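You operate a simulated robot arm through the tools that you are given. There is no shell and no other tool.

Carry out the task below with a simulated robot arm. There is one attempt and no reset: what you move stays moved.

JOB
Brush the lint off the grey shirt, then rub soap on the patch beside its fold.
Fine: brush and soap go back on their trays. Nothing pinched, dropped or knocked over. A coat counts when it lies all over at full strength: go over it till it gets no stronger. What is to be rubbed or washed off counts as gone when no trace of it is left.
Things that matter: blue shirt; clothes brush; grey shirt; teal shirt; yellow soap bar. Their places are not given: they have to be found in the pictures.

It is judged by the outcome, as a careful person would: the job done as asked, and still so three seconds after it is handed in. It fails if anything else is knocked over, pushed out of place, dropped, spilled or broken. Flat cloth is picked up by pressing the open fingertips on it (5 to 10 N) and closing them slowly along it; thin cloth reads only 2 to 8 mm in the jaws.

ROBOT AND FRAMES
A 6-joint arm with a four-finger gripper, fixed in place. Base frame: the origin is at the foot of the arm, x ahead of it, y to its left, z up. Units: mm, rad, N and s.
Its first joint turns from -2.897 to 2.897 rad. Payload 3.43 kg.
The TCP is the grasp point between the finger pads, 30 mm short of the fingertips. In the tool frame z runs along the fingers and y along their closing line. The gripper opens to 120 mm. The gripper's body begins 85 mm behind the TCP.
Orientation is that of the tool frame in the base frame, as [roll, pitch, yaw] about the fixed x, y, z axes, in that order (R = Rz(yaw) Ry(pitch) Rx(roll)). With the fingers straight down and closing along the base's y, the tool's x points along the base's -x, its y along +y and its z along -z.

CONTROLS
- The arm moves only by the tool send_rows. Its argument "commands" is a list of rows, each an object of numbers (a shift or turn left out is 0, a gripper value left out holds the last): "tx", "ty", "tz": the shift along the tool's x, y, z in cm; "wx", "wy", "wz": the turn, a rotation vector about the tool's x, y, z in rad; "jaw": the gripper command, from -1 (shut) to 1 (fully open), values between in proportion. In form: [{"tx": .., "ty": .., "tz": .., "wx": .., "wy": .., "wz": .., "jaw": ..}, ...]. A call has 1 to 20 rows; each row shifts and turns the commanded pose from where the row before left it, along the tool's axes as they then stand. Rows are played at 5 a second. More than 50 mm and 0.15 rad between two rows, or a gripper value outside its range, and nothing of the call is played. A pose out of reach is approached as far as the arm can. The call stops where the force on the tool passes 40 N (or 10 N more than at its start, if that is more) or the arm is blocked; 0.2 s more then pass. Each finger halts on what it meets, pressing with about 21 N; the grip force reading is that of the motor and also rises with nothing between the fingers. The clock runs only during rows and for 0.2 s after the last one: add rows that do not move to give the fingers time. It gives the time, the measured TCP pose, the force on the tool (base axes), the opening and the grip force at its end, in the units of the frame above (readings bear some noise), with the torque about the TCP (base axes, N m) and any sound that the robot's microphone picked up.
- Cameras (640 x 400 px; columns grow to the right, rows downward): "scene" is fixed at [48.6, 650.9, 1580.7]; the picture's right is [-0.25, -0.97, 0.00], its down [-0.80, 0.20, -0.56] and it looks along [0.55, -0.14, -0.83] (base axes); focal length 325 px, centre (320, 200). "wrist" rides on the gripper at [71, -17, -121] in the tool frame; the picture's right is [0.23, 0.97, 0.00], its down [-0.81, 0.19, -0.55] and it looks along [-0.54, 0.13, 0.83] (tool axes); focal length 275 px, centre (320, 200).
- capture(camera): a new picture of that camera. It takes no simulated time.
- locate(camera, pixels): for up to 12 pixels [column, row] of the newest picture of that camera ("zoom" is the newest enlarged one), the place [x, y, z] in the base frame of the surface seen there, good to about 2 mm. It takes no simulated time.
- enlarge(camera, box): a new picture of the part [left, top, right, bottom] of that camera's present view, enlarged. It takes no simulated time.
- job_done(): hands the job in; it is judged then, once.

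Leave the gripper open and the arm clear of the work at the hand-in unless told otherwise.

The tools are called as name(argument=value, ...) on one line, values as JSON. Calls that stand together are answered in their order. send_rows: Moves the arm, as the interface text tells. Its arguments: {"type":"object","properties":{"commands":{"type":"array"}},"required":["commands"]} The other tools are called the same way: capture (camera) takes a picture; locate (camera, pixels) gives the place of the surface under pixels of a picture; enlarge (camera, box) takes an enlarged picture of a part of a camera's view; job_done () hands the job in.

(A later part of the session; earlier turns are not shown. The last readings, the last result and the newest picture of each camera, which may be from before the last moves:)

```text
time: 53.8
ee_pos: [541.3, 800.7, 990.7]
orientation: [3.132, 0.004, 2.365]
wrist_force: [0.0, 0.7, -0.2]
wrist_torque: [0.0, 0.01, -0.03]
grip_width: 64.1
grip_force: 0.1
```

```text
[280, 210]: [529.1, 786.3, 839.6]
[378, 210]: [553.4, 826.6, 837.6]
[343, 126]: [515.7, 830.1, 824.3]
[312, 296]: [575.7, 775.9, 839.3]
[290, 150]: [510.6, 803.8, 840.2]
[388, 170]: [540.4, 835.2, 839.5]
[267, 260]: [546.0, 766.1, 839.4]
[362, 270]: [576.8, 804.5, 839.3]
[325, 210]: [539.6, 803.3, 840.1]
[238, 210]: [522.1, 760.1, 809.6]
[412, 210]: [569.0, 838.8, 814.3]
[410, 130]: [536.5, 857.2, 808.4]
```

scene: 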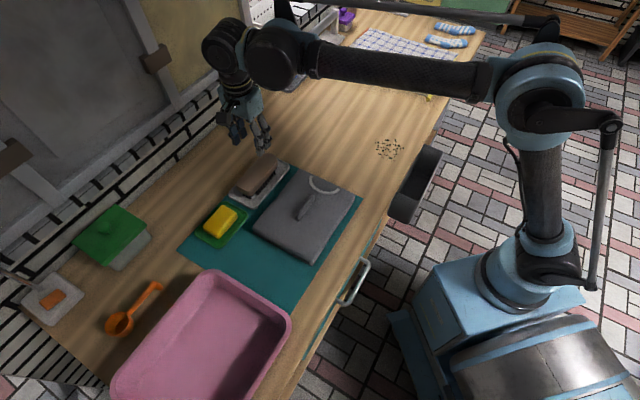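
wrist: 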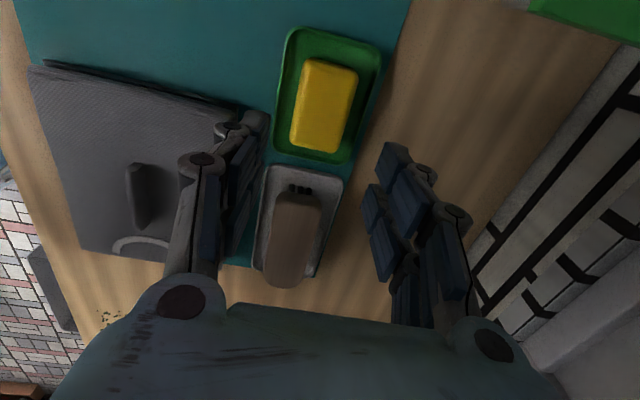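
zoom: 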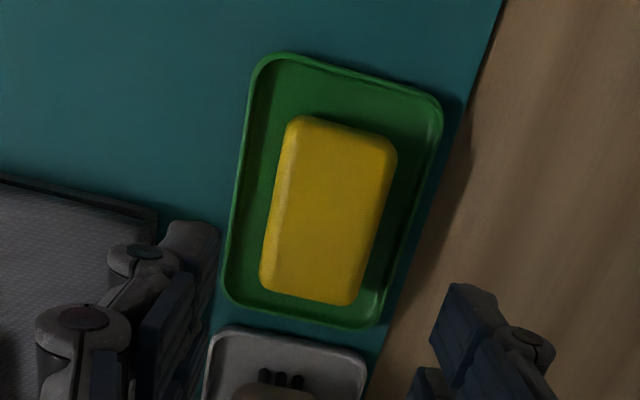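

The soap is centred at about (545, 802), ~52 mm wide and ~83 long, aligned with the jaws. I'll centre and descend to z≈880.

send_rows(commands=[{"ty": 0.35, "tx": -0.2, "tz": 2}, {"tz": 3}, {"tz": 3}, {"tz": 3}, {}, {}])

capture(camera="wrist")

```text
time: 55.2
ee_pos: [547.0, 801.8, 880.6]
orientation: [3.133, 0.003, 2.366]
wrist_force: [-0.1, 0.3, 0.0]
wrist_torque: [-0.01, 0.01, -0.04]
grip_width: 63.9
grip_force: 0.0
```

```text
taken
```

wrist: 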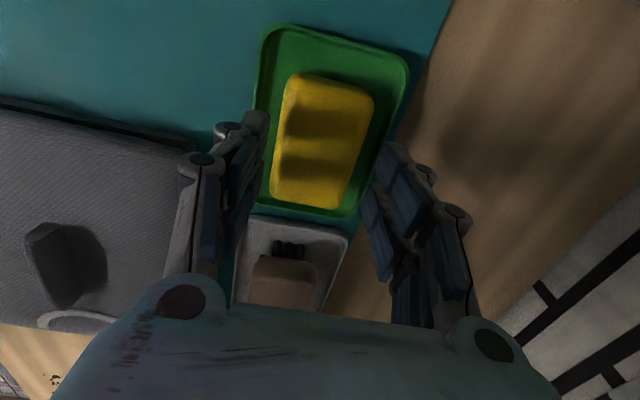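

Centred (c≈956). I'll descend to z≈851 and close gently.

send_rows(commands=[{"tz": 1}, {"tz": 1}, {"tz": 0.95}, {}, {}])

```text
time: 56.4
ee_pos: [549.7, 803.5, 849.8]
orientation: [3.135, 0.002, 2.364]
wrist_force: [0.3, -0.7, -0.4]
wrist_torque: [0.01, -0.02, -0.02]
grip_width: 63.7
grip_force: 0.1
```

I drifted 4 mm; I'll recentre and close.

send_rows(commands=[{"ty": -0.35}, {}, {"jaw": 0.0}, {"jaw": -0.1}, {"jaw": -0.2}, {"jaw": -0.4}, {"jaw": -0.6}, {}, {}])

```text
time: 58.4
ee_pos: [545.8, 801.7, 850.9]
orientation: [3.133, 0.005, 2.365]
wrist_force: [-0.4, 0.7, -0.2]
wrist_torque: [-0.02, -0.02, -0.01]
grip_width: 54.6
grip_force: 20.8
```

Soap gripped at 54.6 mm; return pose (545.8, 801.7, 850.9). Lifting.

send_rows(commands=[{"tz": -0.5}, {"tz": -1}, {"tz": -2}, {"tz": -2}, {"tz": -2.5}, {}, {}])

enlarge(camera="scene", box=[170, 120, 300, 250])

```text
time: 60.0
ee_pos: [545.1, 800.7, 929.6]
orientation: [3.132, 0.004, 2.366]
wrist_force: [-0.5, 0.2, -0.5]
wrist_torque: [-0.04, 0.01, 0.03]
grip_width: 54.4
grip_force: 21.0
```

```text
3.08 times, centred on (235, 185) of scene
```

zoom: 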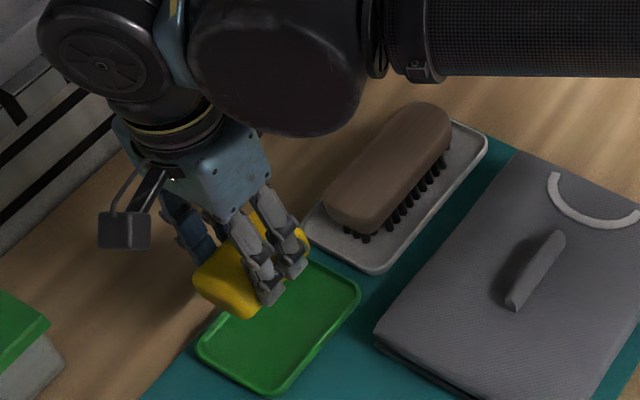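

The soap is held level. I'll carry it over the former lint spot centre (c≈713, l≈−32) at z≈930, above fold and brush.

send_rows(commands=[{"ty": -3.45, "tx": -1.98}, {"ty": -3.45, "tx": -1.98}, {"ty": -3.45, "tx": -1.98}, {"ty": -3.45, "tx": -1.98}, {"ty": -3.45, "tx": -1.98}, {"ty": -3.45, "tx": -1.98}, {"ty": -3.4, "tx": -2.0}, {}, {}])

```text
time: 62.0
ee_pos: [477.6, 533.6, 929.0]
orientation: [3.131, 0.004, 2.365]
wrist_force: [-0.3, -0.2, -2.0]
wrist_torque: [0.01, 0.0, -0.02]
grip_width: 54.7
grip_force: 21.1
```

Over the patch. Descending to near contact.

send_rows(commands=[{"tz": 2}, {"tz": 1.5}, {"tz": 0.7}, {"tz": 0.2}, {}, {}])

```text
time: 63.4
ee_pos: [475.0, 531.1, 885.7]
orientation: [3.134, 0.003, 2.365]
wrist_force: [0.1, 0.5, -1.8]
wrist_torque: [0.0, 0.03, -0.01]
grip_width: 54.7
grip_force: 21.3
```

send_rows(commands=[{"tz": 0.2}, {"tz": 0.1}, {}, {}])

```text
time: 64.4
ee_pos: [475.0, 531.6, 882.9]
orientation: [3.132, 0.004, 2.367]
wrist_force: [0.7, 1.1, -0.5]
wrist_torque: [0.01, 0.01, -0.02]
grip_width: 54.4
grip_force: 21.0
```

send_rows(commands=[{"tz": 0.1}, {}, {}])

```text
time: 65.2
ee_pos: [474.9, 531.0, 881.7]
orientation: [3.133, 0.003, 2.365]
wrist_force: [-0.1, 1.1, -0.7]
wrist_torque: [0.02, -0.02, 0.02]
grip_width: 54.7
grip_force: 20.7
```

send_rows(commands=[{"tz": 0.1}, {}, {}])

```text
time: 66.0
ee_pos: [475.6, 531.7, 879.2]
orientation: [3.133, 0.006, 2.367]
wrist_force: [0.4, 0.6, -0.9]
wrist_torque: [-0.01, 0.0, -0.02]
grip_width: 54.6
grip_force: 21.3
```

send_rows(commands=[{"tz": 0.06}, {}, {}])

```text
time: 66.8
ee_pos: [476.2, 532.1, 879.9]
orientation: [3.134, 0.002, 2.365]
wrist_force: [1.9, 6.0, 17.0]
wrist_torque: [0.14, -0.07, 0.03]
grip_width: 54.7
grip_force: 20.5
```

Contact: 17 N. I'll ease slightly and rub along l by ±45 mm, then look.

send_rows(commands=[{"tz": -0.03}, {"tx": 1}, {"tx": 1}, {"tx": 1}, {"tx": 1}, {"tx": -1}, {"tx": -1}, {"tx": -1}, {"tx": -1}, {"tx": -1}, {"tx": -1}, {"tx": -1}, {"tx": -1}, {"tx": 1}, {"tx": 1}, {"tx": 1}, {"tx": 1}, {}])

enlarge(camera="scene", box=[260, 140, 380, 260])

```text
time: 70.6
ee_pos: [475.8, 532.5, 881.2]
orientation: [3.132, 0.003, 2.365]
wrist_force: [3.1, -2.6, 7.9]
wrist_torque: [-0.13, -0.04, -0.01]
grip_width: 54.5
grip_force: 20.9
```

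```text
3.33 times, centred on (320, 200) of scene
```

zoom: 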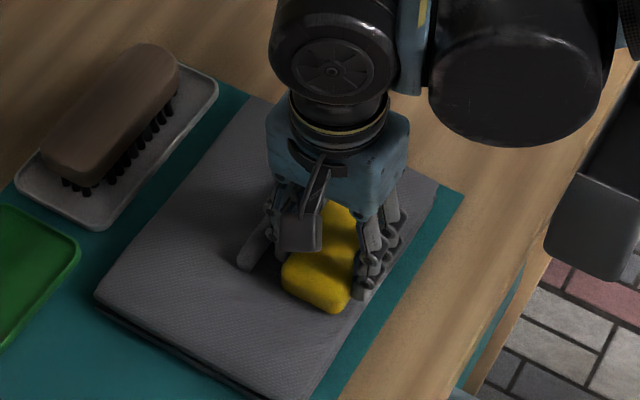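

Good contact (8 N). I'll lift and move aside to see whether a soap coat appears and where.

send_rows(commands=[{"tz": -2}, {"tz": -2}, {"tz": -2}, {"tz": -2}, {"tx": -4}, {"tx": -4}, {"tx": -4}, {"tx": -4}, {}, {}])

enlarge(camera="scene", box=[280, 180, 360, 250])

```text
time: 72.8
ee_pos: [588.7, 418.5, 959.1]
orientation: [3.134, 0.005, 2.364]
wrist_force: [0.1, 0.0, -1.5]
wrist_torque: [0.0, -0.01, 0.0]
grip_width: 54.6
grip_force: 21.1
```

```text
5.71 times, centred on (320, 215) of scene
```

zoom: 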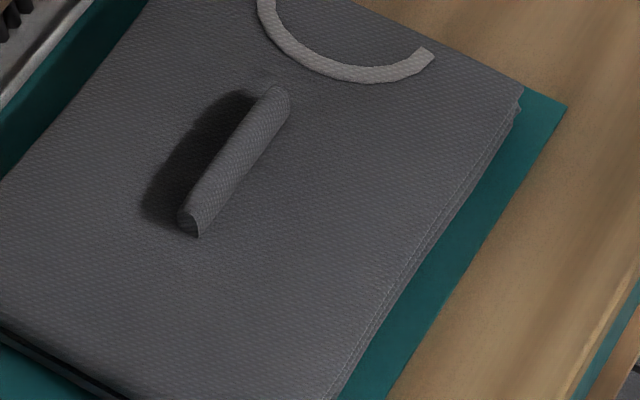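

No coat is visible there at this scale. I'll magnify the rubbed spot and the far side of the fold.

enlarge(camera="scene", box=[300, 200, 345, 240])

enlarge(camera="scene", box=[275, 180, 325, 225])

```text
10.00 times, centred on (322, 220) of scene
```

zoom: 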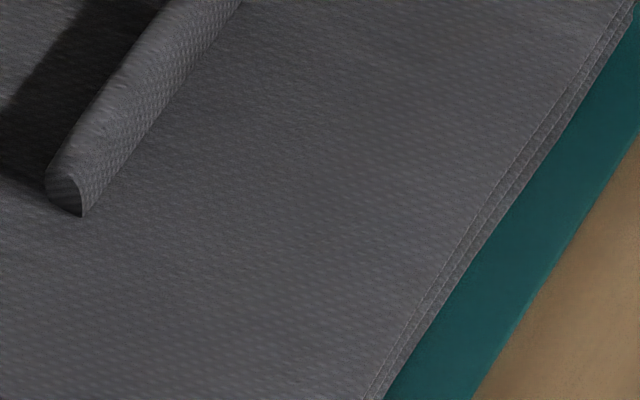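

```text
8.89 times, centred on (300, 202) of scene
```

zoom: 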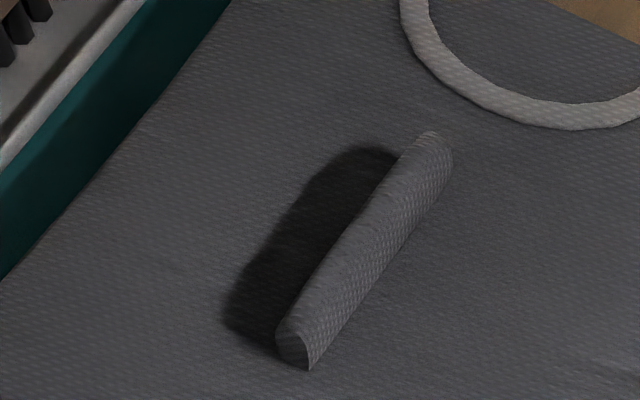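

There's no coat on the lint side, so the patch may be on the dark far side of the fold. I'll move the wrist camera nearly above that side (arm shading the whole area helps tell stain from shadow).

send_rows(commands=[{"ty": 3, "tx": 3.5}, {"ty": 3, "tx": 3.5}, {"ty": 3, "tx": 3.5}, {}, {}])

capture(camera="wrist")

enlarge(camera="wrist", box=[200, 0, 460, 160])

enlarge(camera="scene", box=[260, 160, 360, 240])

```text
time: 74.0
ee_pos: [576.8, 559.2, 961.2]
orientation: [3.134, 0.004, 2.367]
wrist_force: [-0.1, 0.5, -0.6]
wrist_torque: [0.0, -0.02, -0.01]
grip_width: 54.7
grip_force: 21.0
```

```text
taken
```

wrist: 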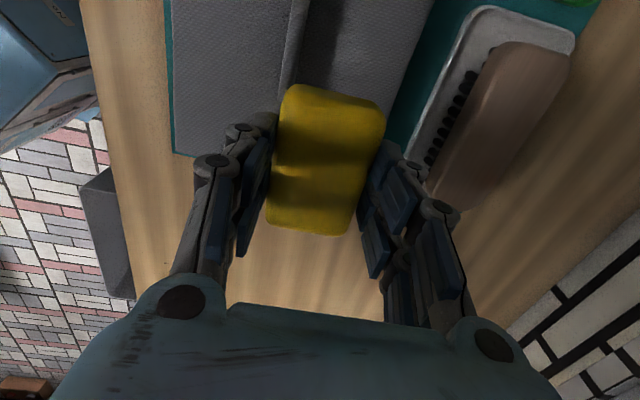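

```text
2.46 times, centred on (330, 80) of wrist
```

zoom: 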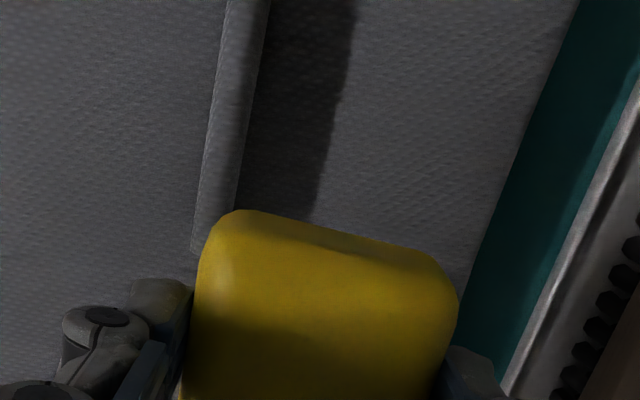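

```text
5.00 times, centred on (310, 200) of scene
```

zoom: 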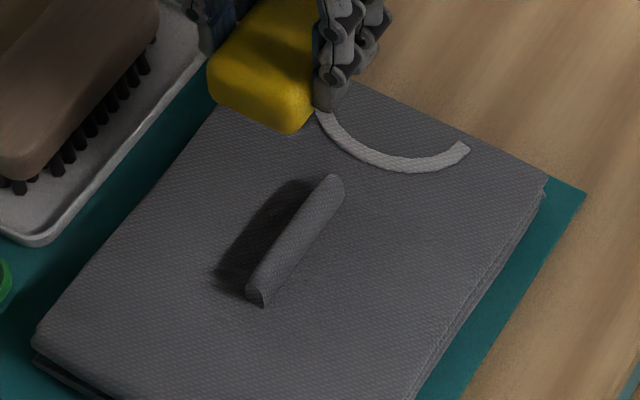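

enlarge(camera="wrist", box=[280, 0, 380, 90])

enlarge(camera="scene", box=[285, 185, 335, 225])

enlarge(camera="scene", box=[240, 215, 320, 270])

```text
4.44 times, centred on (330, 45) of wrist
```

zoom: 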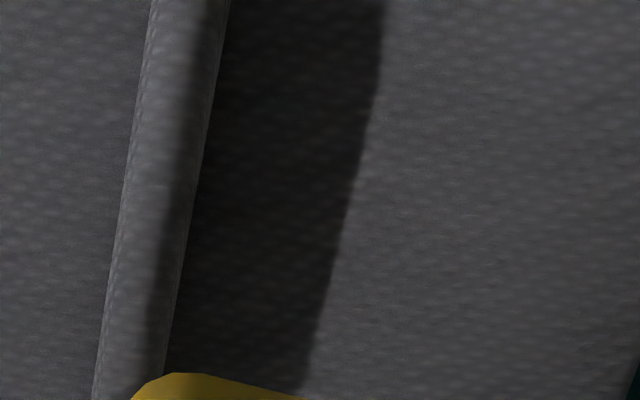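

```text
10.00 times, centred on (310, 205) of scene
```

zoom: 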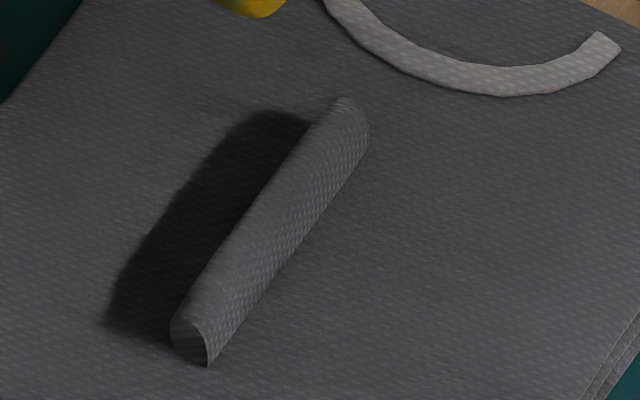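

```text
7.27 times, centred on (280, 242) of scene
```

zoom: 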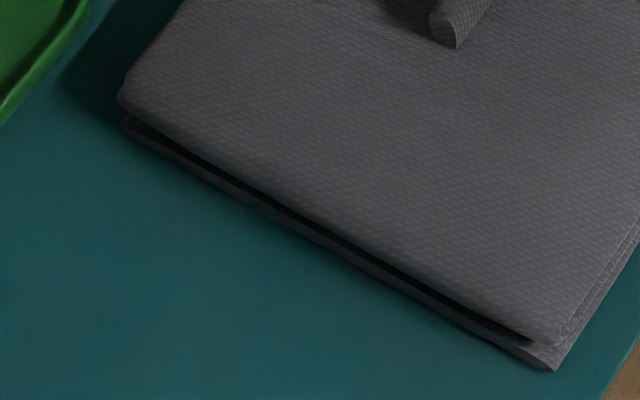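

I still can't make out a mark on the far side. I'll take the same magnified box of the rubbed area as before rubbing to compare.

enlarge(camera="scene", box=[305, 195, 350, 225])

enlarge(camera="scene", box=[295, 215, 340, 245])

enlarge(camera="wrist", box=[160, 0, 300, 130])

```text
13.33 times, centred on (328, 210) of scene
```

zoom: 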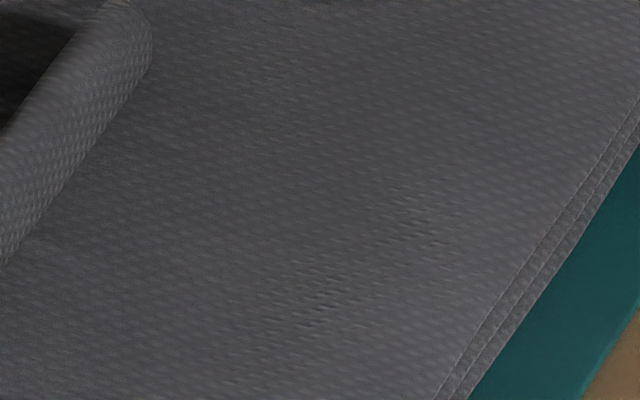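

```text
13.33 times, centred on (318, 230) of scene
```

zoom: 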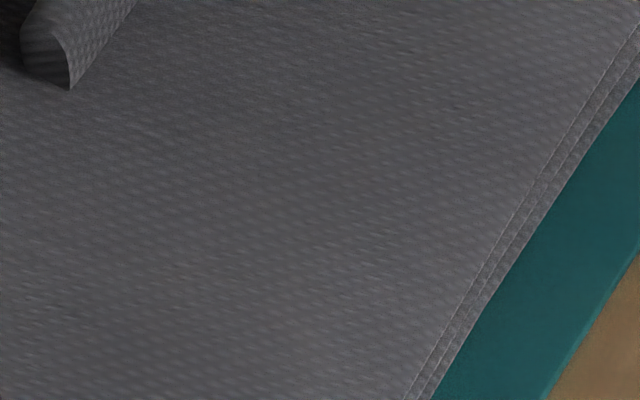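

```text
3.08 times, centred on (230, 65) of wrist
```

zoom: 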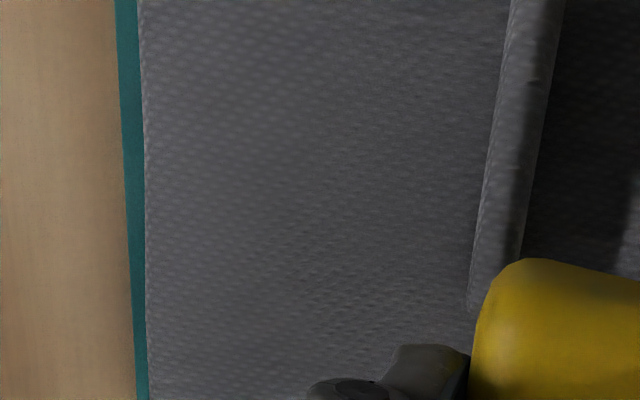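

Still nothing on the rubbed side except slight weave ripples. I recall similar ripples beyond the fold's shadow; I'll magnify that far strip strongly.

enlarge(camera="scene", box=[280, 182, 312, 202])

enlarge(camera="scene", box=[272, 198, 304, 218])

enlarge(camera="wrist", box=[320, 0, 400, 50])

```text
16.00 times, centred on (296, 192) of scene
```

zoom: 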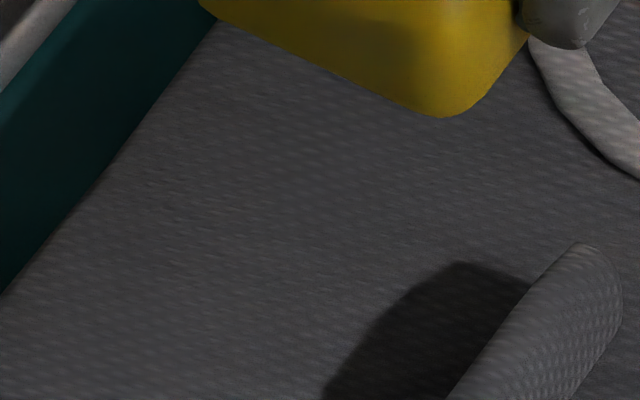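

```text
16.00 times, centred on (288, 208) of scene
```

zoom: 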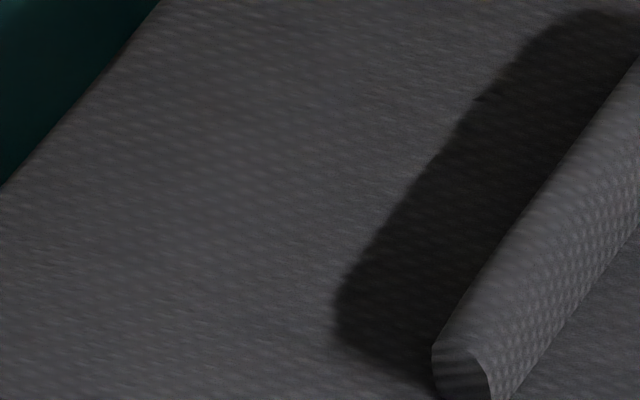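

```text
8.00 times, centred on (360, 25) of wrist
```

zoom: 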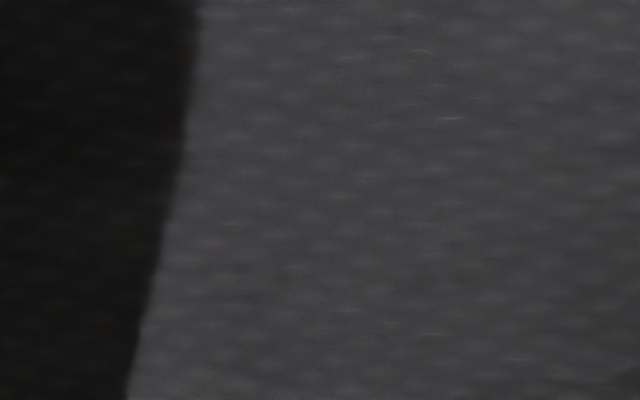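

Nothing decisive. I'll find the light direction by locating the shadow corners, then use the held soap to shade the whole far side so a stain would stand out from plain shadow.

enlarge(camera="scene", box=[275, 180, 325, 225])

locate(camera="zoom", pixels=[[228, 315], [345, 150], [270, 355], [405, 155], [433, 132], [310, 368], [295, 330], [430, 160], [250, 260], [300, 190]])

```text
8.89 times, centred on (300, 202) of scene
```

zoom: 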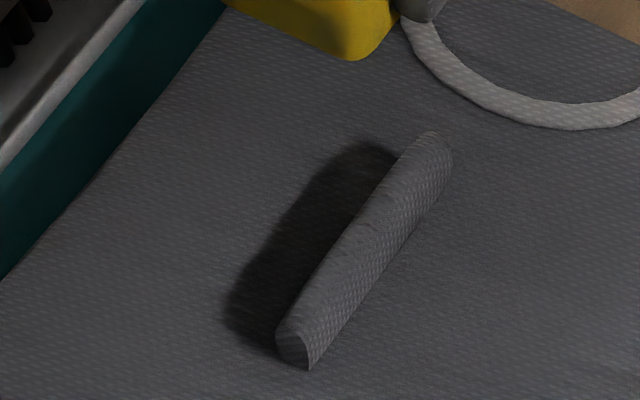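

```text
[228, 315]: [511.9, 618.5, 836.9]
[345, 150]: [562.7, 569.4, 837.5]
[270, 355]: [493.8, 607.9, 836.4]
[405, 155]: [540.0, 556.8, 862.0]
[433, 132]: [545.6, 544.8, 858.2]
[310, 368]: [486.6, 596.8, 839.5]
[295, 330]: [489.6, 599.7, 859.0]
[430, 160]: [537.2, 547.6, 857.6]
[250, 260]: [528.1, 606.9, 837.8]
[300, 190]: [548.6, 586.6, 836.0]
```

The light comes from the −c side (robot side), sloping about 1.3 mm sideways per mm height. I'll hover the soap at c≈685, z≈930 so its shadow covers the far side.

send_rows(commands=[{"ty": -3, "tx": 1.2}, {"ty": -3, "tx": 1.2}, {"ty": -3, "tx": 1.2}, {"ty": -2.8, "tx": 1, "tz": 1.5}, {"tz": 1.5}, {}, {}])

enlarge(camera="scene", box=[260, 165, 350, 240])

```text
time: 75.6
ee_pos: [460.9, 504.5, 928.9]
orientation: [3.132, 0.004, 2.365]
wrist_force: [0.1, 0.0, -0.8]
wrist_torque: [-0.01, 0.01, -0.01]
grip_width: 54.7
grip_force: 21.4
```

```text
5.33 times, centred on (305, 202) of scene
```

zoom: 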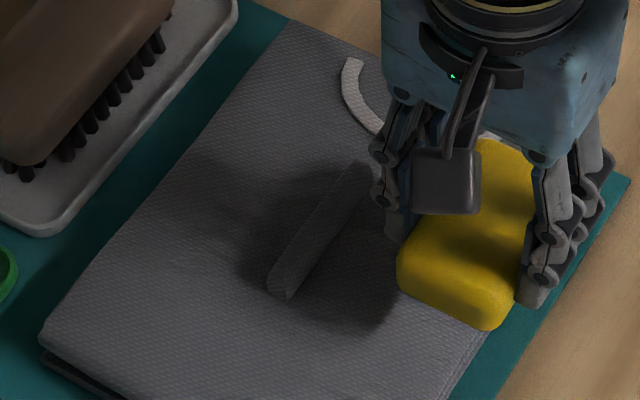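

The whole fold is now in the soap's shade. Magnifying the far side.

enlarge(camera="scene", box=[280, 185, 330, 225])

enlarge(camera="scene", box=[285, 190, 315, 215])

```text
10.00 times, centred on (305, 205) of scene
```

zoom: 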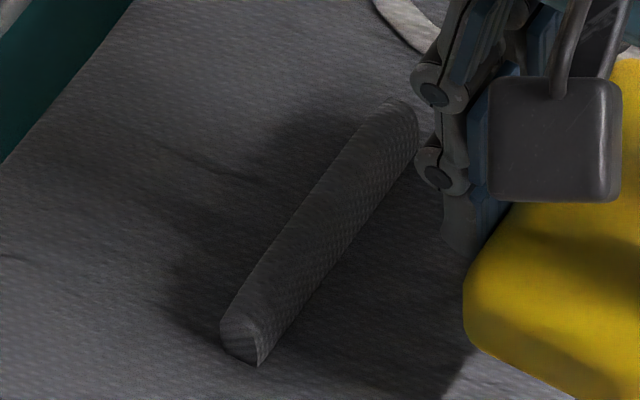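

```text
16.00 times, centred on (300, 202) of scene
```

zoom: 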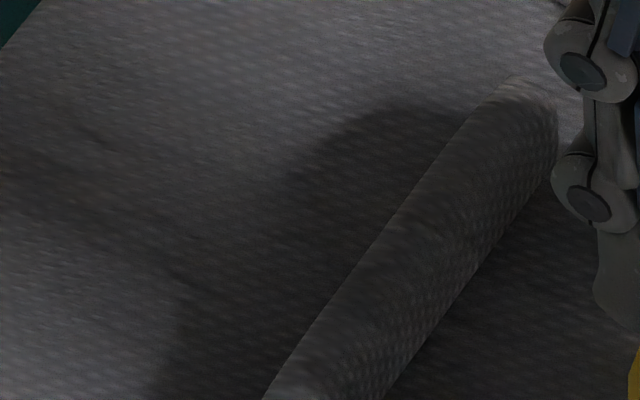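

In full shade nothing on the far side stands out as a stain, so a hidden mark there is unlikely. Most likely the first rub was too light to show. I'll rub the former lint spot again with more pressure and passes and compare.

send_rows(commands=[{"ty": 3, "tx": 0.8, "tz": 1.5}, {"tz": 1.5}, {"tz": 1.2}, {"tz": 0.4}, {}, {"tz": 0.15}, {}, {}])

```text
time: 77.4
ee_pos: [477.5, 531.7, 883.5]
orientation: [3.133, 0.005, 2.365]
wrist_force: [-0.1, 0.8, -1.3]
wrist_torque: [-0.01, -0.02, 0.0]
grip_width: 54.7
grip_force: 21.1
```

send_rows(commands=[{"tz": 0.15}, {"tz": 0.1}, {}, {}])

```text
time: 78.4
ee_pos: [476.1, 530.7, 879.8]
orientation: [3.133, 0.004, 2.365]
wrist_force: [-0.8, -0.5, -1.0]
wrist_torque: [0.0, 0.01, 0.02]
grip_width: 54.7
grip_force: 21.1
```

send_rows(commands=[{"tz": 0.08}, {}, {}])

```text
time: 79.2
ee_pos: [476.7, 531.2, 880.1]
orientation: [3.134, 0.002, 2.363]
wrist_force: [1.4, 1.8, 19.2]
wrist_torque: [0.02, -0.04, 0.01]
grip_width: 54.6
grip_force: 21.1
```

19 N. Rubbing with several passes at this pressure.

send_rows(commands=[{"tx": 1}, {"tx": 1}, {"tx": 1}, {"tx": 1}, {"tx": -1}, {"tx": -1}, {"tx": -1}, {"tx": -1}, {"tx": -1}, {"tx": -1}, {"tx": -1}, {"tx": -1}, {"tx": 1}, {"tx": 1}, {"tx": 1}, {"tx": 1}, {"tx": 1}, {"tx": 1}])

enlarge(camera="scene", box=[280, 170, 370, 250])

```text
time: 83.0
ee_pos: [462.6, 546.1, 878.7]
orientation: [3.135, 0.004, 2.364]
wrist_force: [1.0, -0.2, -1.4]
wrist_torque: [-0.06, -0.06, -0.01]
grip_width: 54.6
grip_force: 21.0
```

```text
5.00 times, centred on (325, 210) of scene
```

zoom: 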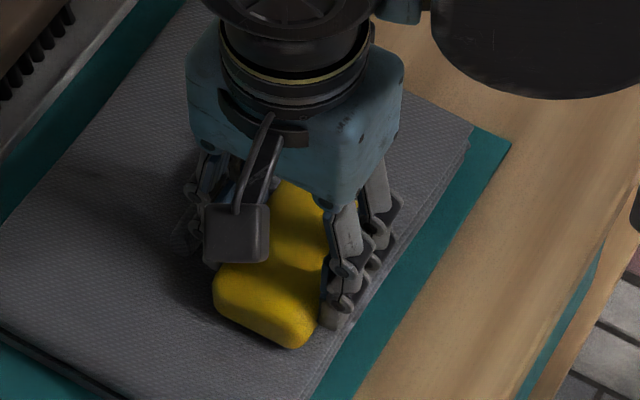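

The force dropped to about zero at the end, so contact was lost for part of the stroke. I'll press down a little and rub in shorter calls, watching the force.

send_rows(commands=[{"tz": 0.06}, {}])

```text
time: 83.6
ee_pos: [463.1, 547.0, 878.7]
orientation: [3.133, 0.002, 2.366]
wrist_force: [0.7, 6.0, 11.9]
wrist_torque: [0.19, -0.08, 0.04]
grip_width: 54.8
grip_force: 21.0
```

send_rows(commands=[{"tx": -1.5}, {"tx": -1.5}, {"tx": -1.5}, {"tx": -1.5}])

send_rows(commands=[{"tx": 1.5}, {"tx": 1.5}, {"tx": 1.5}, {"tx": 1.5}])

send_rows(commands=[{"tx": -1.5}, {"tx": -1.5}, {"tx": -1.5}, {"tx": -1.5}])

send_rows(commands=[{"tx": 1.5}, {"tx": 1.5}, {"tx": 1.5}, {"tx": 1.5}])

```text
time: 84.6
ee_pos: [506.3, 502.6, 879.0]
orientation: [3.134, 0.004, 2.363]
wrist_force: [-3.7, 5.1, 17.5]
wrist_torque: [0.19, 0.15, -0.06]
grip_width: 55.2
grip_force: 21.2
```

```text
time: 85.6
ee_pos: [462.5, 546.6, 877.9]
orientation: [3.132, 0.002, 2.365]
wrist_force: [2.4, -3.4, 7.7]
wrist_torque: [-0.22, -0.25, 0.06]
grip_width: 54.9
grip_force: 21.4
```

```text
time: 86.6
ee_pos: [505.4, 504.4, 877.3]
orientation: [3.133, 0.004, 2.365]
wrist_force: [-0.2, -0.2, -0.9]
wrist_torque: [-0.05, 0.0, -0.01]
grip_width: 54.6
grip_force: 20.4
```

```text
time: 87.6
ee_pos: [462.1, 546.9, 879.1]
orientation: [3.133, 0.002, 2.366]
wrist_force: [0.9, -0.3, -1.6]
wrist_torque: [0.04, 0.01, 0.03]
grip_width: 54.6
grip_force: 20.8
```

Contact was real (8–17 N) for at least two strokes. I'll lift and move aside to look for a coat.

send_rows(commands=[{"tz": -2}, {"tz": -2}, {"tz": -2}, {"tz": -2}, {"tx": -4}, {"tx": -4}, {"tx": -4}, {"tx": -4}, {"tx": -2}, {}, {}])

enlarge(camera="scene", box=[280, 180, 360, 250])

enlarge(camera="scene", box=[300, 200, 345, 240])

capture(camera="wrist")

```text
time: 90.0
ee_pos: [589.7, 420.3, 960.2]
orientation: [3.133, 0.004, 2.365]
wrist_force: [1.0, -0.4, 0.2]
wrist_torque: [0.02, -0.01, -0.01]
grip_width: 54.4
grip_force: 20.8
```

```text
5.71 times, centred on (320, 215) of scene
```

zoom: 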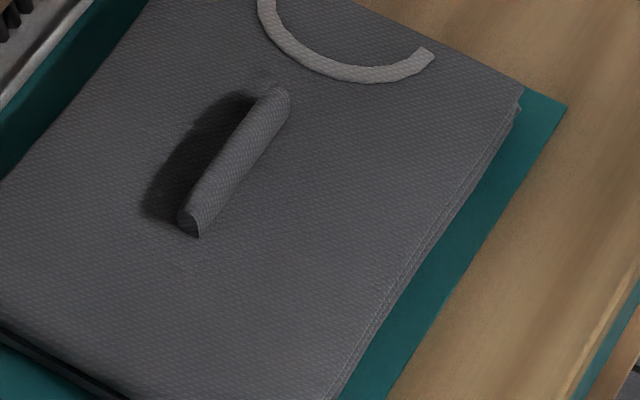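

```text
10.00 times, centred on (322, 220) of scene
```

zoom: 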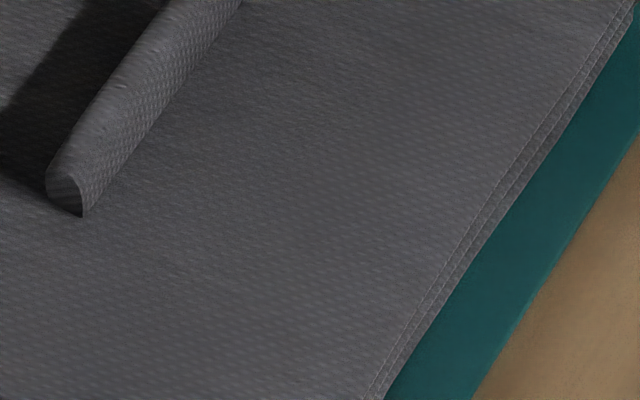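

```text
taken
```

wrist: 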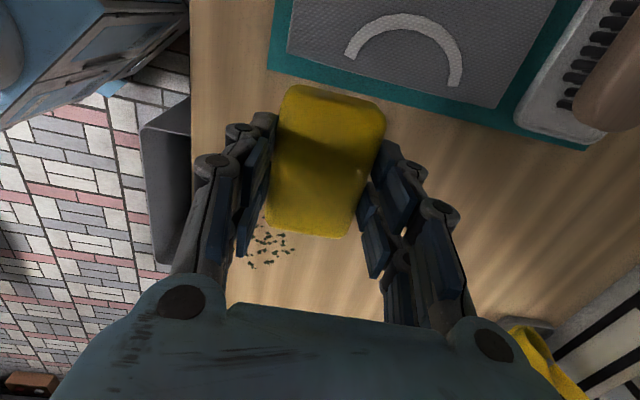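

Still no coat at all on the near side, so the patch isn't there. The other place "beside the fold" is its far side, in shadow. I'll do a trial rub there, keeping the fingers clear of the fold: centre c≈832 (soap 805–859, inner finger at ≥794, fold crest 771).

send_rows(commands=[{"ty": 2.38, "tx": 3.18}, {"ty": 2.38, "tx": 3.18}, {"ty": 2.38, "tx": 3.18}, {"ty": 2.38, "tx": 3.18}, {"ty": 2.38, "tx": 3.18}, {}, {}])

capture(camera="wrist")

enlarge(camera="scene", box=[250, 130, 370, 250])

```text
time: 91.6
ee_pos: [559.6, 615.6, 959.8]
orientation: [3.133, 0.003, 2.365]
wrist_force: [0.4, -0.1, -1.1]
wrist_torque: [0.01, -0.03, 0.0]
grip_width: 54.7
grip_force: 21.4
```

```text
taken
```

wrist: 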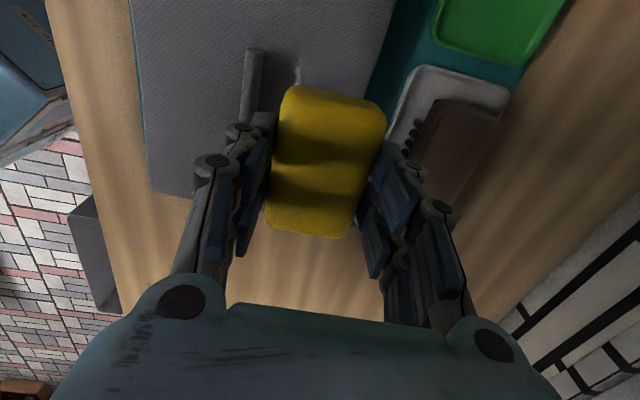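

```text
3.33 times, centred on (310, 190) of scene
```

zoom: 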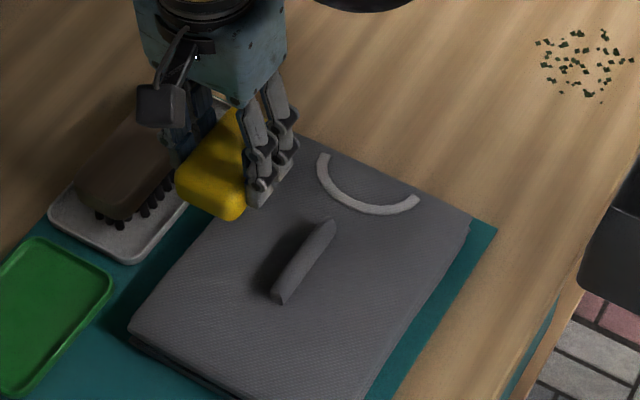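

In the wrist picture, something faint and light shows at about (298, 75), on the far side of the fold. Enlarging it.

enlarge(camera="wrist", box=[235, 20, 345, 110])

locate(camera="wrist", pixels=[[298, 75], [298, 65], [290, 90], [270, 90], [310, 70], [250, 80], [285, 40]])

```text
4.44 times, centred on (290, 65) of wrist
```

zoom: 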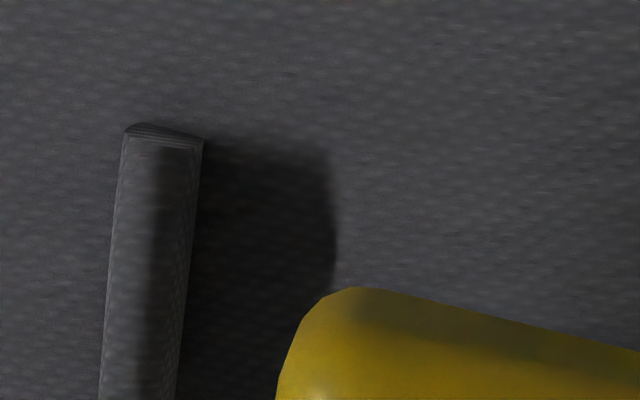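

```text
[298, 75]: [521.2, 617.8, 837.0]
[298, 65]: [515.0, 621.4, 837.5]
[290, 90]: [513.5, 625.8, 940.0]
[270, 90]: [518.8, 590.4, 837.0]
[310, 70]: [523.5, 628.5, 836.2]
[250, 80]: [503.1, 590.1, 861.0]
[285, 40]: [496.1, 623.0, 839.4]
```

That was only a lit gap between shadow and soap. The inner finger has about 10 mm clearance to the fold here. Descending for a trial rub.

send_rows(commands=[{"tz": 2.5}, {"tz": 2.5}, {"tz": 1.5}, {"tz": 0.7}, {}, {}])

capture(camera="wrist")

enlarge(camera="scene", box=[260, 160, 340, 230])

```text
time: 93.0
ee_pos: [562.4, 614.6, 888.4]
orientation: [3.134, 0.003, 2.365]
wrist_force: [-0.2, 0.4, -0.7]
wrist_torque: [-0.02, 0.0, -0.02]
grip_width: 54.7
grip_force: 20.8
```

```text
taken
```

wrist: 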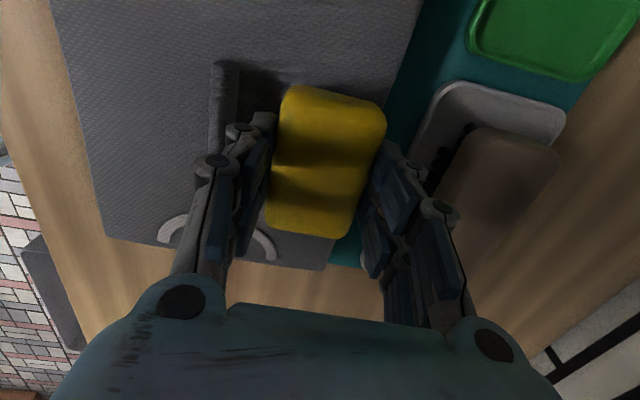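

```text
5.71 times, centred on (300, 195) of scene
```

zoom: 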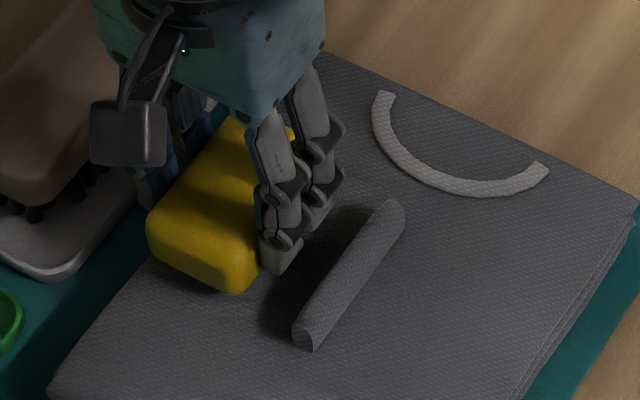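

Clear of the fold. Lowering to contact.

send_rows(commands=[{"tz": 0.3}, {"tz": 0.2}, {"tz": 0.15}, {}, {}])

```text
time: 94.2
ee_pos: [561.8, 615.5, 880.8]
orientation: [3.132, 0.004, 2.366]
wrist_force: [0.1, 0.4, 0.3]
wrist_torque: [0.02, -0.01, -0.02]
grip_width: 55.0
grip_force: 20.6
```

send_rows(commands=[{"tz": 0.12}, {}, {}])

```text
time: 95.0
ee_pos: [561.8, 617.0, 880.5]
orientation: [3.133, 0.004, 2.366]
wrist_force: [-0.4, -0.7, -0.8]
wrist_torque: [0.05, 0.02, -0.04]
grip_width: 54.3
grip_force: 20.8
```

send_rows(commands=[{"tz": 0.12}, {}, {}])

```text
time: 95.8
ee_pos: [562.2, 617.8, 879.2]
orientation: [3.133, 0.004, 2.365]
wrist_force: [-0.2, -0.1, -0.7]
wrist_torque: [-0.03, -0.03, 0.01]
grip_width: 54.9
grip_force: 20.5
```

send_rows(commands=[{"tz": 0.1}, {}, {}])

```text
time: 96.6
ee_pos: [561.0, 615.8, 876.7]
orientation: [3.132, 0.002, 2.364]
wrist_force: [3.7, 2.9, 18.4]
wrist_torque: [0.11, -0.12, 0.03]
grip_width: 54.8
grip_force: 20.7
```

Contact 18 N at z≈877 (the soap has slid up about 2 mm in the grip). A couple of strokes along l.

send_rows(commands=[{"tx": 1}, {"tx": 1}, {"tx": 1}, {"tx": 1}, {"tx": -1}, {"tx": -1}, {"tx": -1}, {"tx": -1}, {"tx": -1}, {"tx": -1}, {"tx": -1}, {"tx": -1}, {"tx": 1}, {"tx": 1}, {"tx": 1}, {"tx": 1}])

send_rows(commands=[{"tz": -2}, {"tz": -2}, {"tz": -2}, {"tz": -2}, {"tx": -3, "ty": 2}, {"tx": -3, "ty": 2}, {"tx": -3, "ty": 2}, {}, {}])

enlarge(camera="scene", box=[260, 160, 340, 230])

capture(camera="wrist")

```text
time: 100.0
ee_pos: [561.9, 617.3, 878.9]
orientation: [3.134, 0.004, 2.365]
wrist_force: [-0.3, 0.4, -0.9]
wrist_torque: [0.01, -0.02, 0.01]
grip_width: 54.2
grip_force: 21.1
```

```text
time: 102.0
ee_pos: [667.1, 598.7, 959.6]
orientation: [3.133, 0.004, 2.365]
wrist_force: [0.4, -0.2, -1.4]
wrist_torque: [-0.01, 0.02, -0.02]
grip_width: 54.6
grip_force: 20.9
```

```text
5.71 times, centred on (300, 195) of scene
```

zoom: 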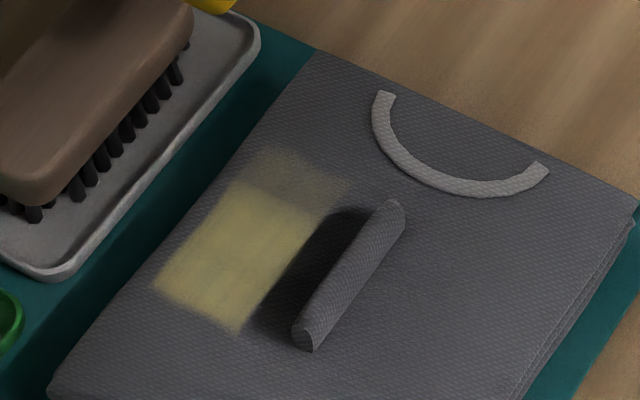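

```text
taken
```

wrist: 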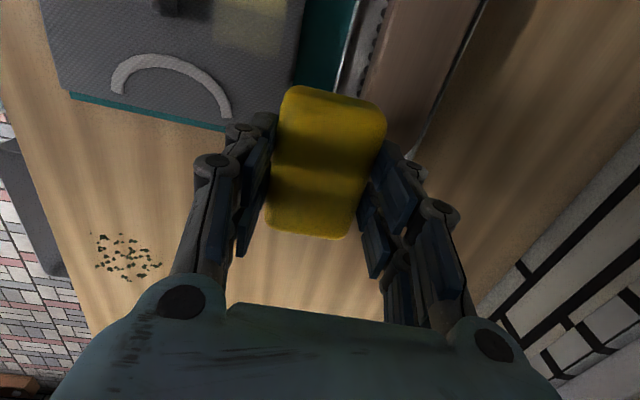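

A yellow coat appears on the far side of the fold: that is the patch. I'll zoom in and locate its borders, and check how far it goes into the shadow.

enlarge(camera="scene", box=[270, 180, 320, 222])

locate(camera="zoom", pixels=[[105, 305], [240, 360], [130, 250], [190, 130], [220, 110], [340, 145], [380, 110], [270, 65], [200, 80], [250, 300], [330, 170], [300, 100]])

```text
9.52 times, centred on (295, 201) of scene
```

zoom: 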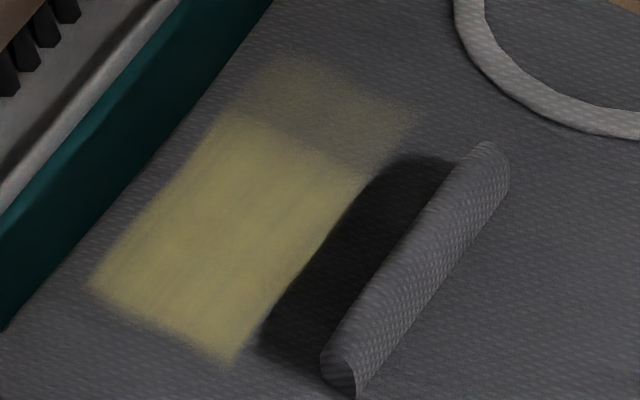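

```text
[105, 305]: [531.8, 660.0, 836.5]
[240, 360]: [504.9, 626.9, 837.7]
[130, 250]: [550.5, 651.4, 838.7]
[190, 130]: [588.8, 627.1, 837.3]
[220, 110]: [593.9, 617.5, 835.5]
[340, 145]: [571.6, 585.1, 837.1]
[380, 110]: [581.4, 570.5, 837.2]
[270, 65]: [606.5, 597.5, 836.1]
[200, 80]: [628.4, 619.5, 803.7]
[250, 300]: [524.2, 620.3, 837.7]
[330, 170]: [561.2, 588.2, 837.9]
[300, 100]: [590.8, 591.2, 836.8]
```

The coat shows on c≈803–858 and l≈−80…+17; its inner side ends exactly where my soap edge ran (c≈805), so the patch likely continues toward the fold in the shadow. With the jaws across c, a finger stands between soap and fold, so I'll turn the tool 90° (yaw→3.94) so the soap's bare end faces the fold.

send_rows(commands=[{"wz": -0.143}, {"wz": -0.143}, {"wz": -0.143}, {"wz": -0.143}, {"wz": -0.143}, {"wz": -0.143}, {"wz": -0.143}, {"wz": -0.143}, {"wz": -0.143}, {"wz": -0.143}, {"wz": -0.141}, {}, {}])

capture(camera="wrist")

```text
time: 104.8
ee_pos: [667.5, 596.3, 957.9]
orientation: [-3.136, 0.008, -2.348]
wrist_force: [0.2, -0.2, -1.0]
wrist_torque: [-0.04, 0.03, 0.01]
grip_width: 54.5
grip_force: 20.8
```

```text
taken
```

wrist: 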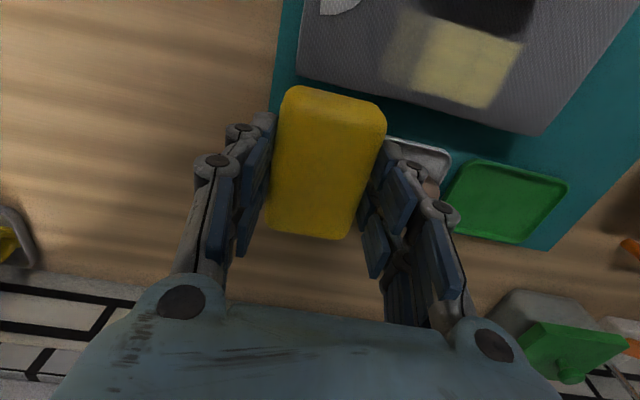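

The turn worked (yaw −2.348) and the patch is visible. Enlarging it.

enlarge(camera="wrist", box=[370, 0, 550, 115])

locate(camera="zoom", pixels=[[45, 275], [100, 60], [230, 75], [540, 145], [405, 370], [170, 310], [150, 200], [420, 115], [540, 110], [250, 50], [350, 20], [600, 40]])

```text
3.48 times, centred on (460, 58) of wrist
```

zoom: 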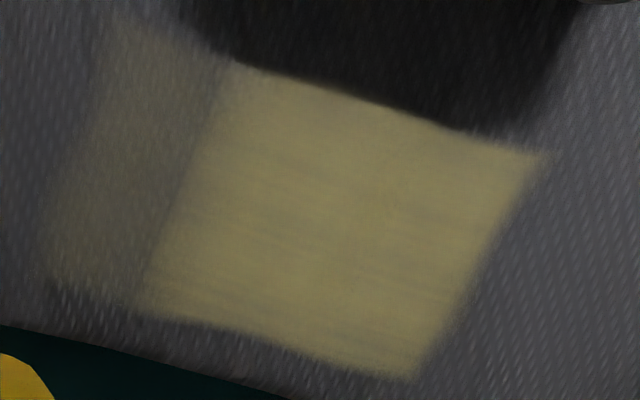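

```text
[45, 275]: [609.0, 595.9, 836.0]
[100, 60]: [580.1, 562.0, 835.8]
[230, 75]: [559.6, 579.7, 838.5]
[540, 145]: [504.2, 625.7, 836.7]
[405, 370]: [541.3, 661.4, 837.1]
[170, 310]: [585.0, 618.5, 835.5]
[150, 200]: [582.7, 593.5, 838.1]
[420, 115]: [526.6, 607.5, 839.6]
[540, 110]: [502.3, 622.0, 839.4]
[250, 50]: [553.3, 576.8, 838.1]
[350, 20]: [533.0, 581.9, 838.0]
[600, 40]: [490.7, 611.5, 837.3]
```

The patch spans at least c≈800–853, l≈−77…+20, with the l>−12 part still weak. I'll verify where the soap's ends are relative to the TCP before approaching the fold.

locate(camera="wrist", pixels=[[335, 92], [330, 97], [315, 232], [310, 236], [270, 170], [380, 130]])

```text
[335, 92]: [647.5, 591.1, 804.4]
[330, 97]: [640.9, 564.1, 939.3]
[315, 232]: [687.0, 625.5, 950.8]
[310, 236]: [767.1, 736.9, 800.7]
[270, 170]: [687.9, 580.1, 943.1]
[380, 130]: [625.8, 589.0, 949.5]
```

The soap's end reaches about 43 mm ahead of the TCP toward the fold. I'll go to c≈830, l≈−30 at this height (soap end at c≈787, fold's far face at ≈779).

send_rows(commands=[{"tx": 2.1, "ty": 3}, {"tx": 2.1, "ty": 3}, {"tx": 2.1, "ty": 3}, {}, {}, {"tz": 3}, {"tz": 2}, {}, {}])

capture(camera="wrist")

enlarge(camera="scene", box=[250, 150, 350, 240])

```text
time: 106.8
ee_pos: [559.3, 613.8, 907.9]
orientation: [-3.138, 0.009, -2.348]
wrist_force: [0.7, 0.9, -2.7]
wrist_torque: [0.0, -0.01, -0.03]
grip_width: 54.8
grip_force: 20.9
```

```text
taken
```

wrist: 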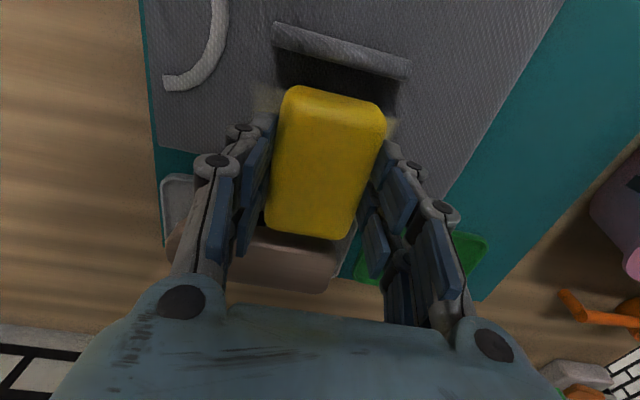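

```text
4.44 times, centred on (300, 195) of scene
```

zoom: 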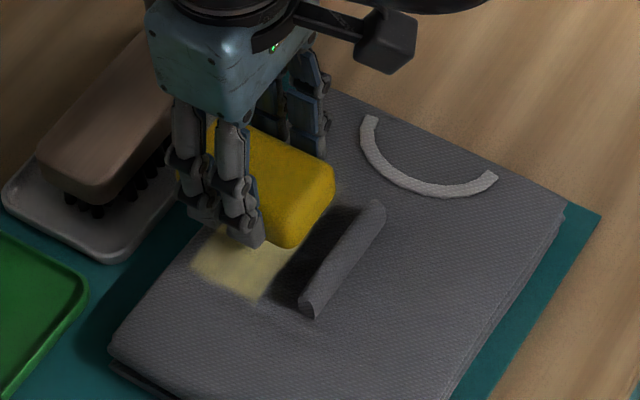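

Well placed: the bare soap end faces the fold with a visible gap. Descending to near contact.

send_rows(commands=[{"tz": 1.2}, {"tz": 1}, {"tz": 0.5}, {}, {}])

capture(camera="wrist")

```text
time: 108.0
ee_pos: [559.1, 613.1, 879.6]
orientation: [-3.138, 0.008, -2.349]
wrist_force: [-0.2, 0.8, -1.0]
wrist_torque: [-0.01, -0.03, 0.01]
grip_width: 54.5
grip_force: 20.8
```

```text
taken
```

wrist: 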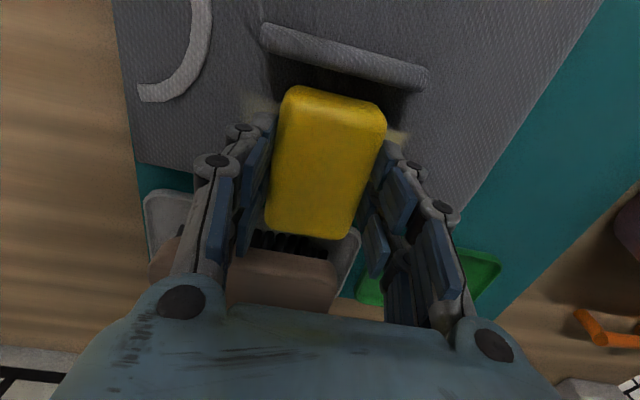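

The gap to the fold is fine. Small steps to contact.

send_rows(commands=[{"tz": 0.12}, {}, {}])

```text
time: 108.8
ee_pos: [559.5, 613.3, 879.0]
orientation: [-3.137, 0.009, -2.346]
wrist_force: [-0.2, -0.2, -0.6]
wrist_torque: [0.02, 0.01, -0.01]
grip_width: 54.4
grip_force: 21.0
```

send_rows(commands=[{"tz": 0.15}, {}, {}])

```text
time: 109.6
ee_pos: [559.2, 613.2, 878.5]
orientation: [-3.138, 0.01, -2.348]
wrist_force: [0.2, 0.5, -1.9]
wrist_torque: [0.02, 0.01, -0.01]
grip_width: 54.4
grip_force: 21.0
```

send_rows(commands=[{"tz": 0.12}, {}, {}])

```text
time: 110.4
ee_pos: [559.7, 613.4, 876.7]
orientation: [-3.138, 0.009, -2.348]
wrist_force: [0.0, -0.3, 8.7]
wrist_torque: [-0.02, 0.44, -0.01]
grip_width: 54.4
grip_force: 20.7
```

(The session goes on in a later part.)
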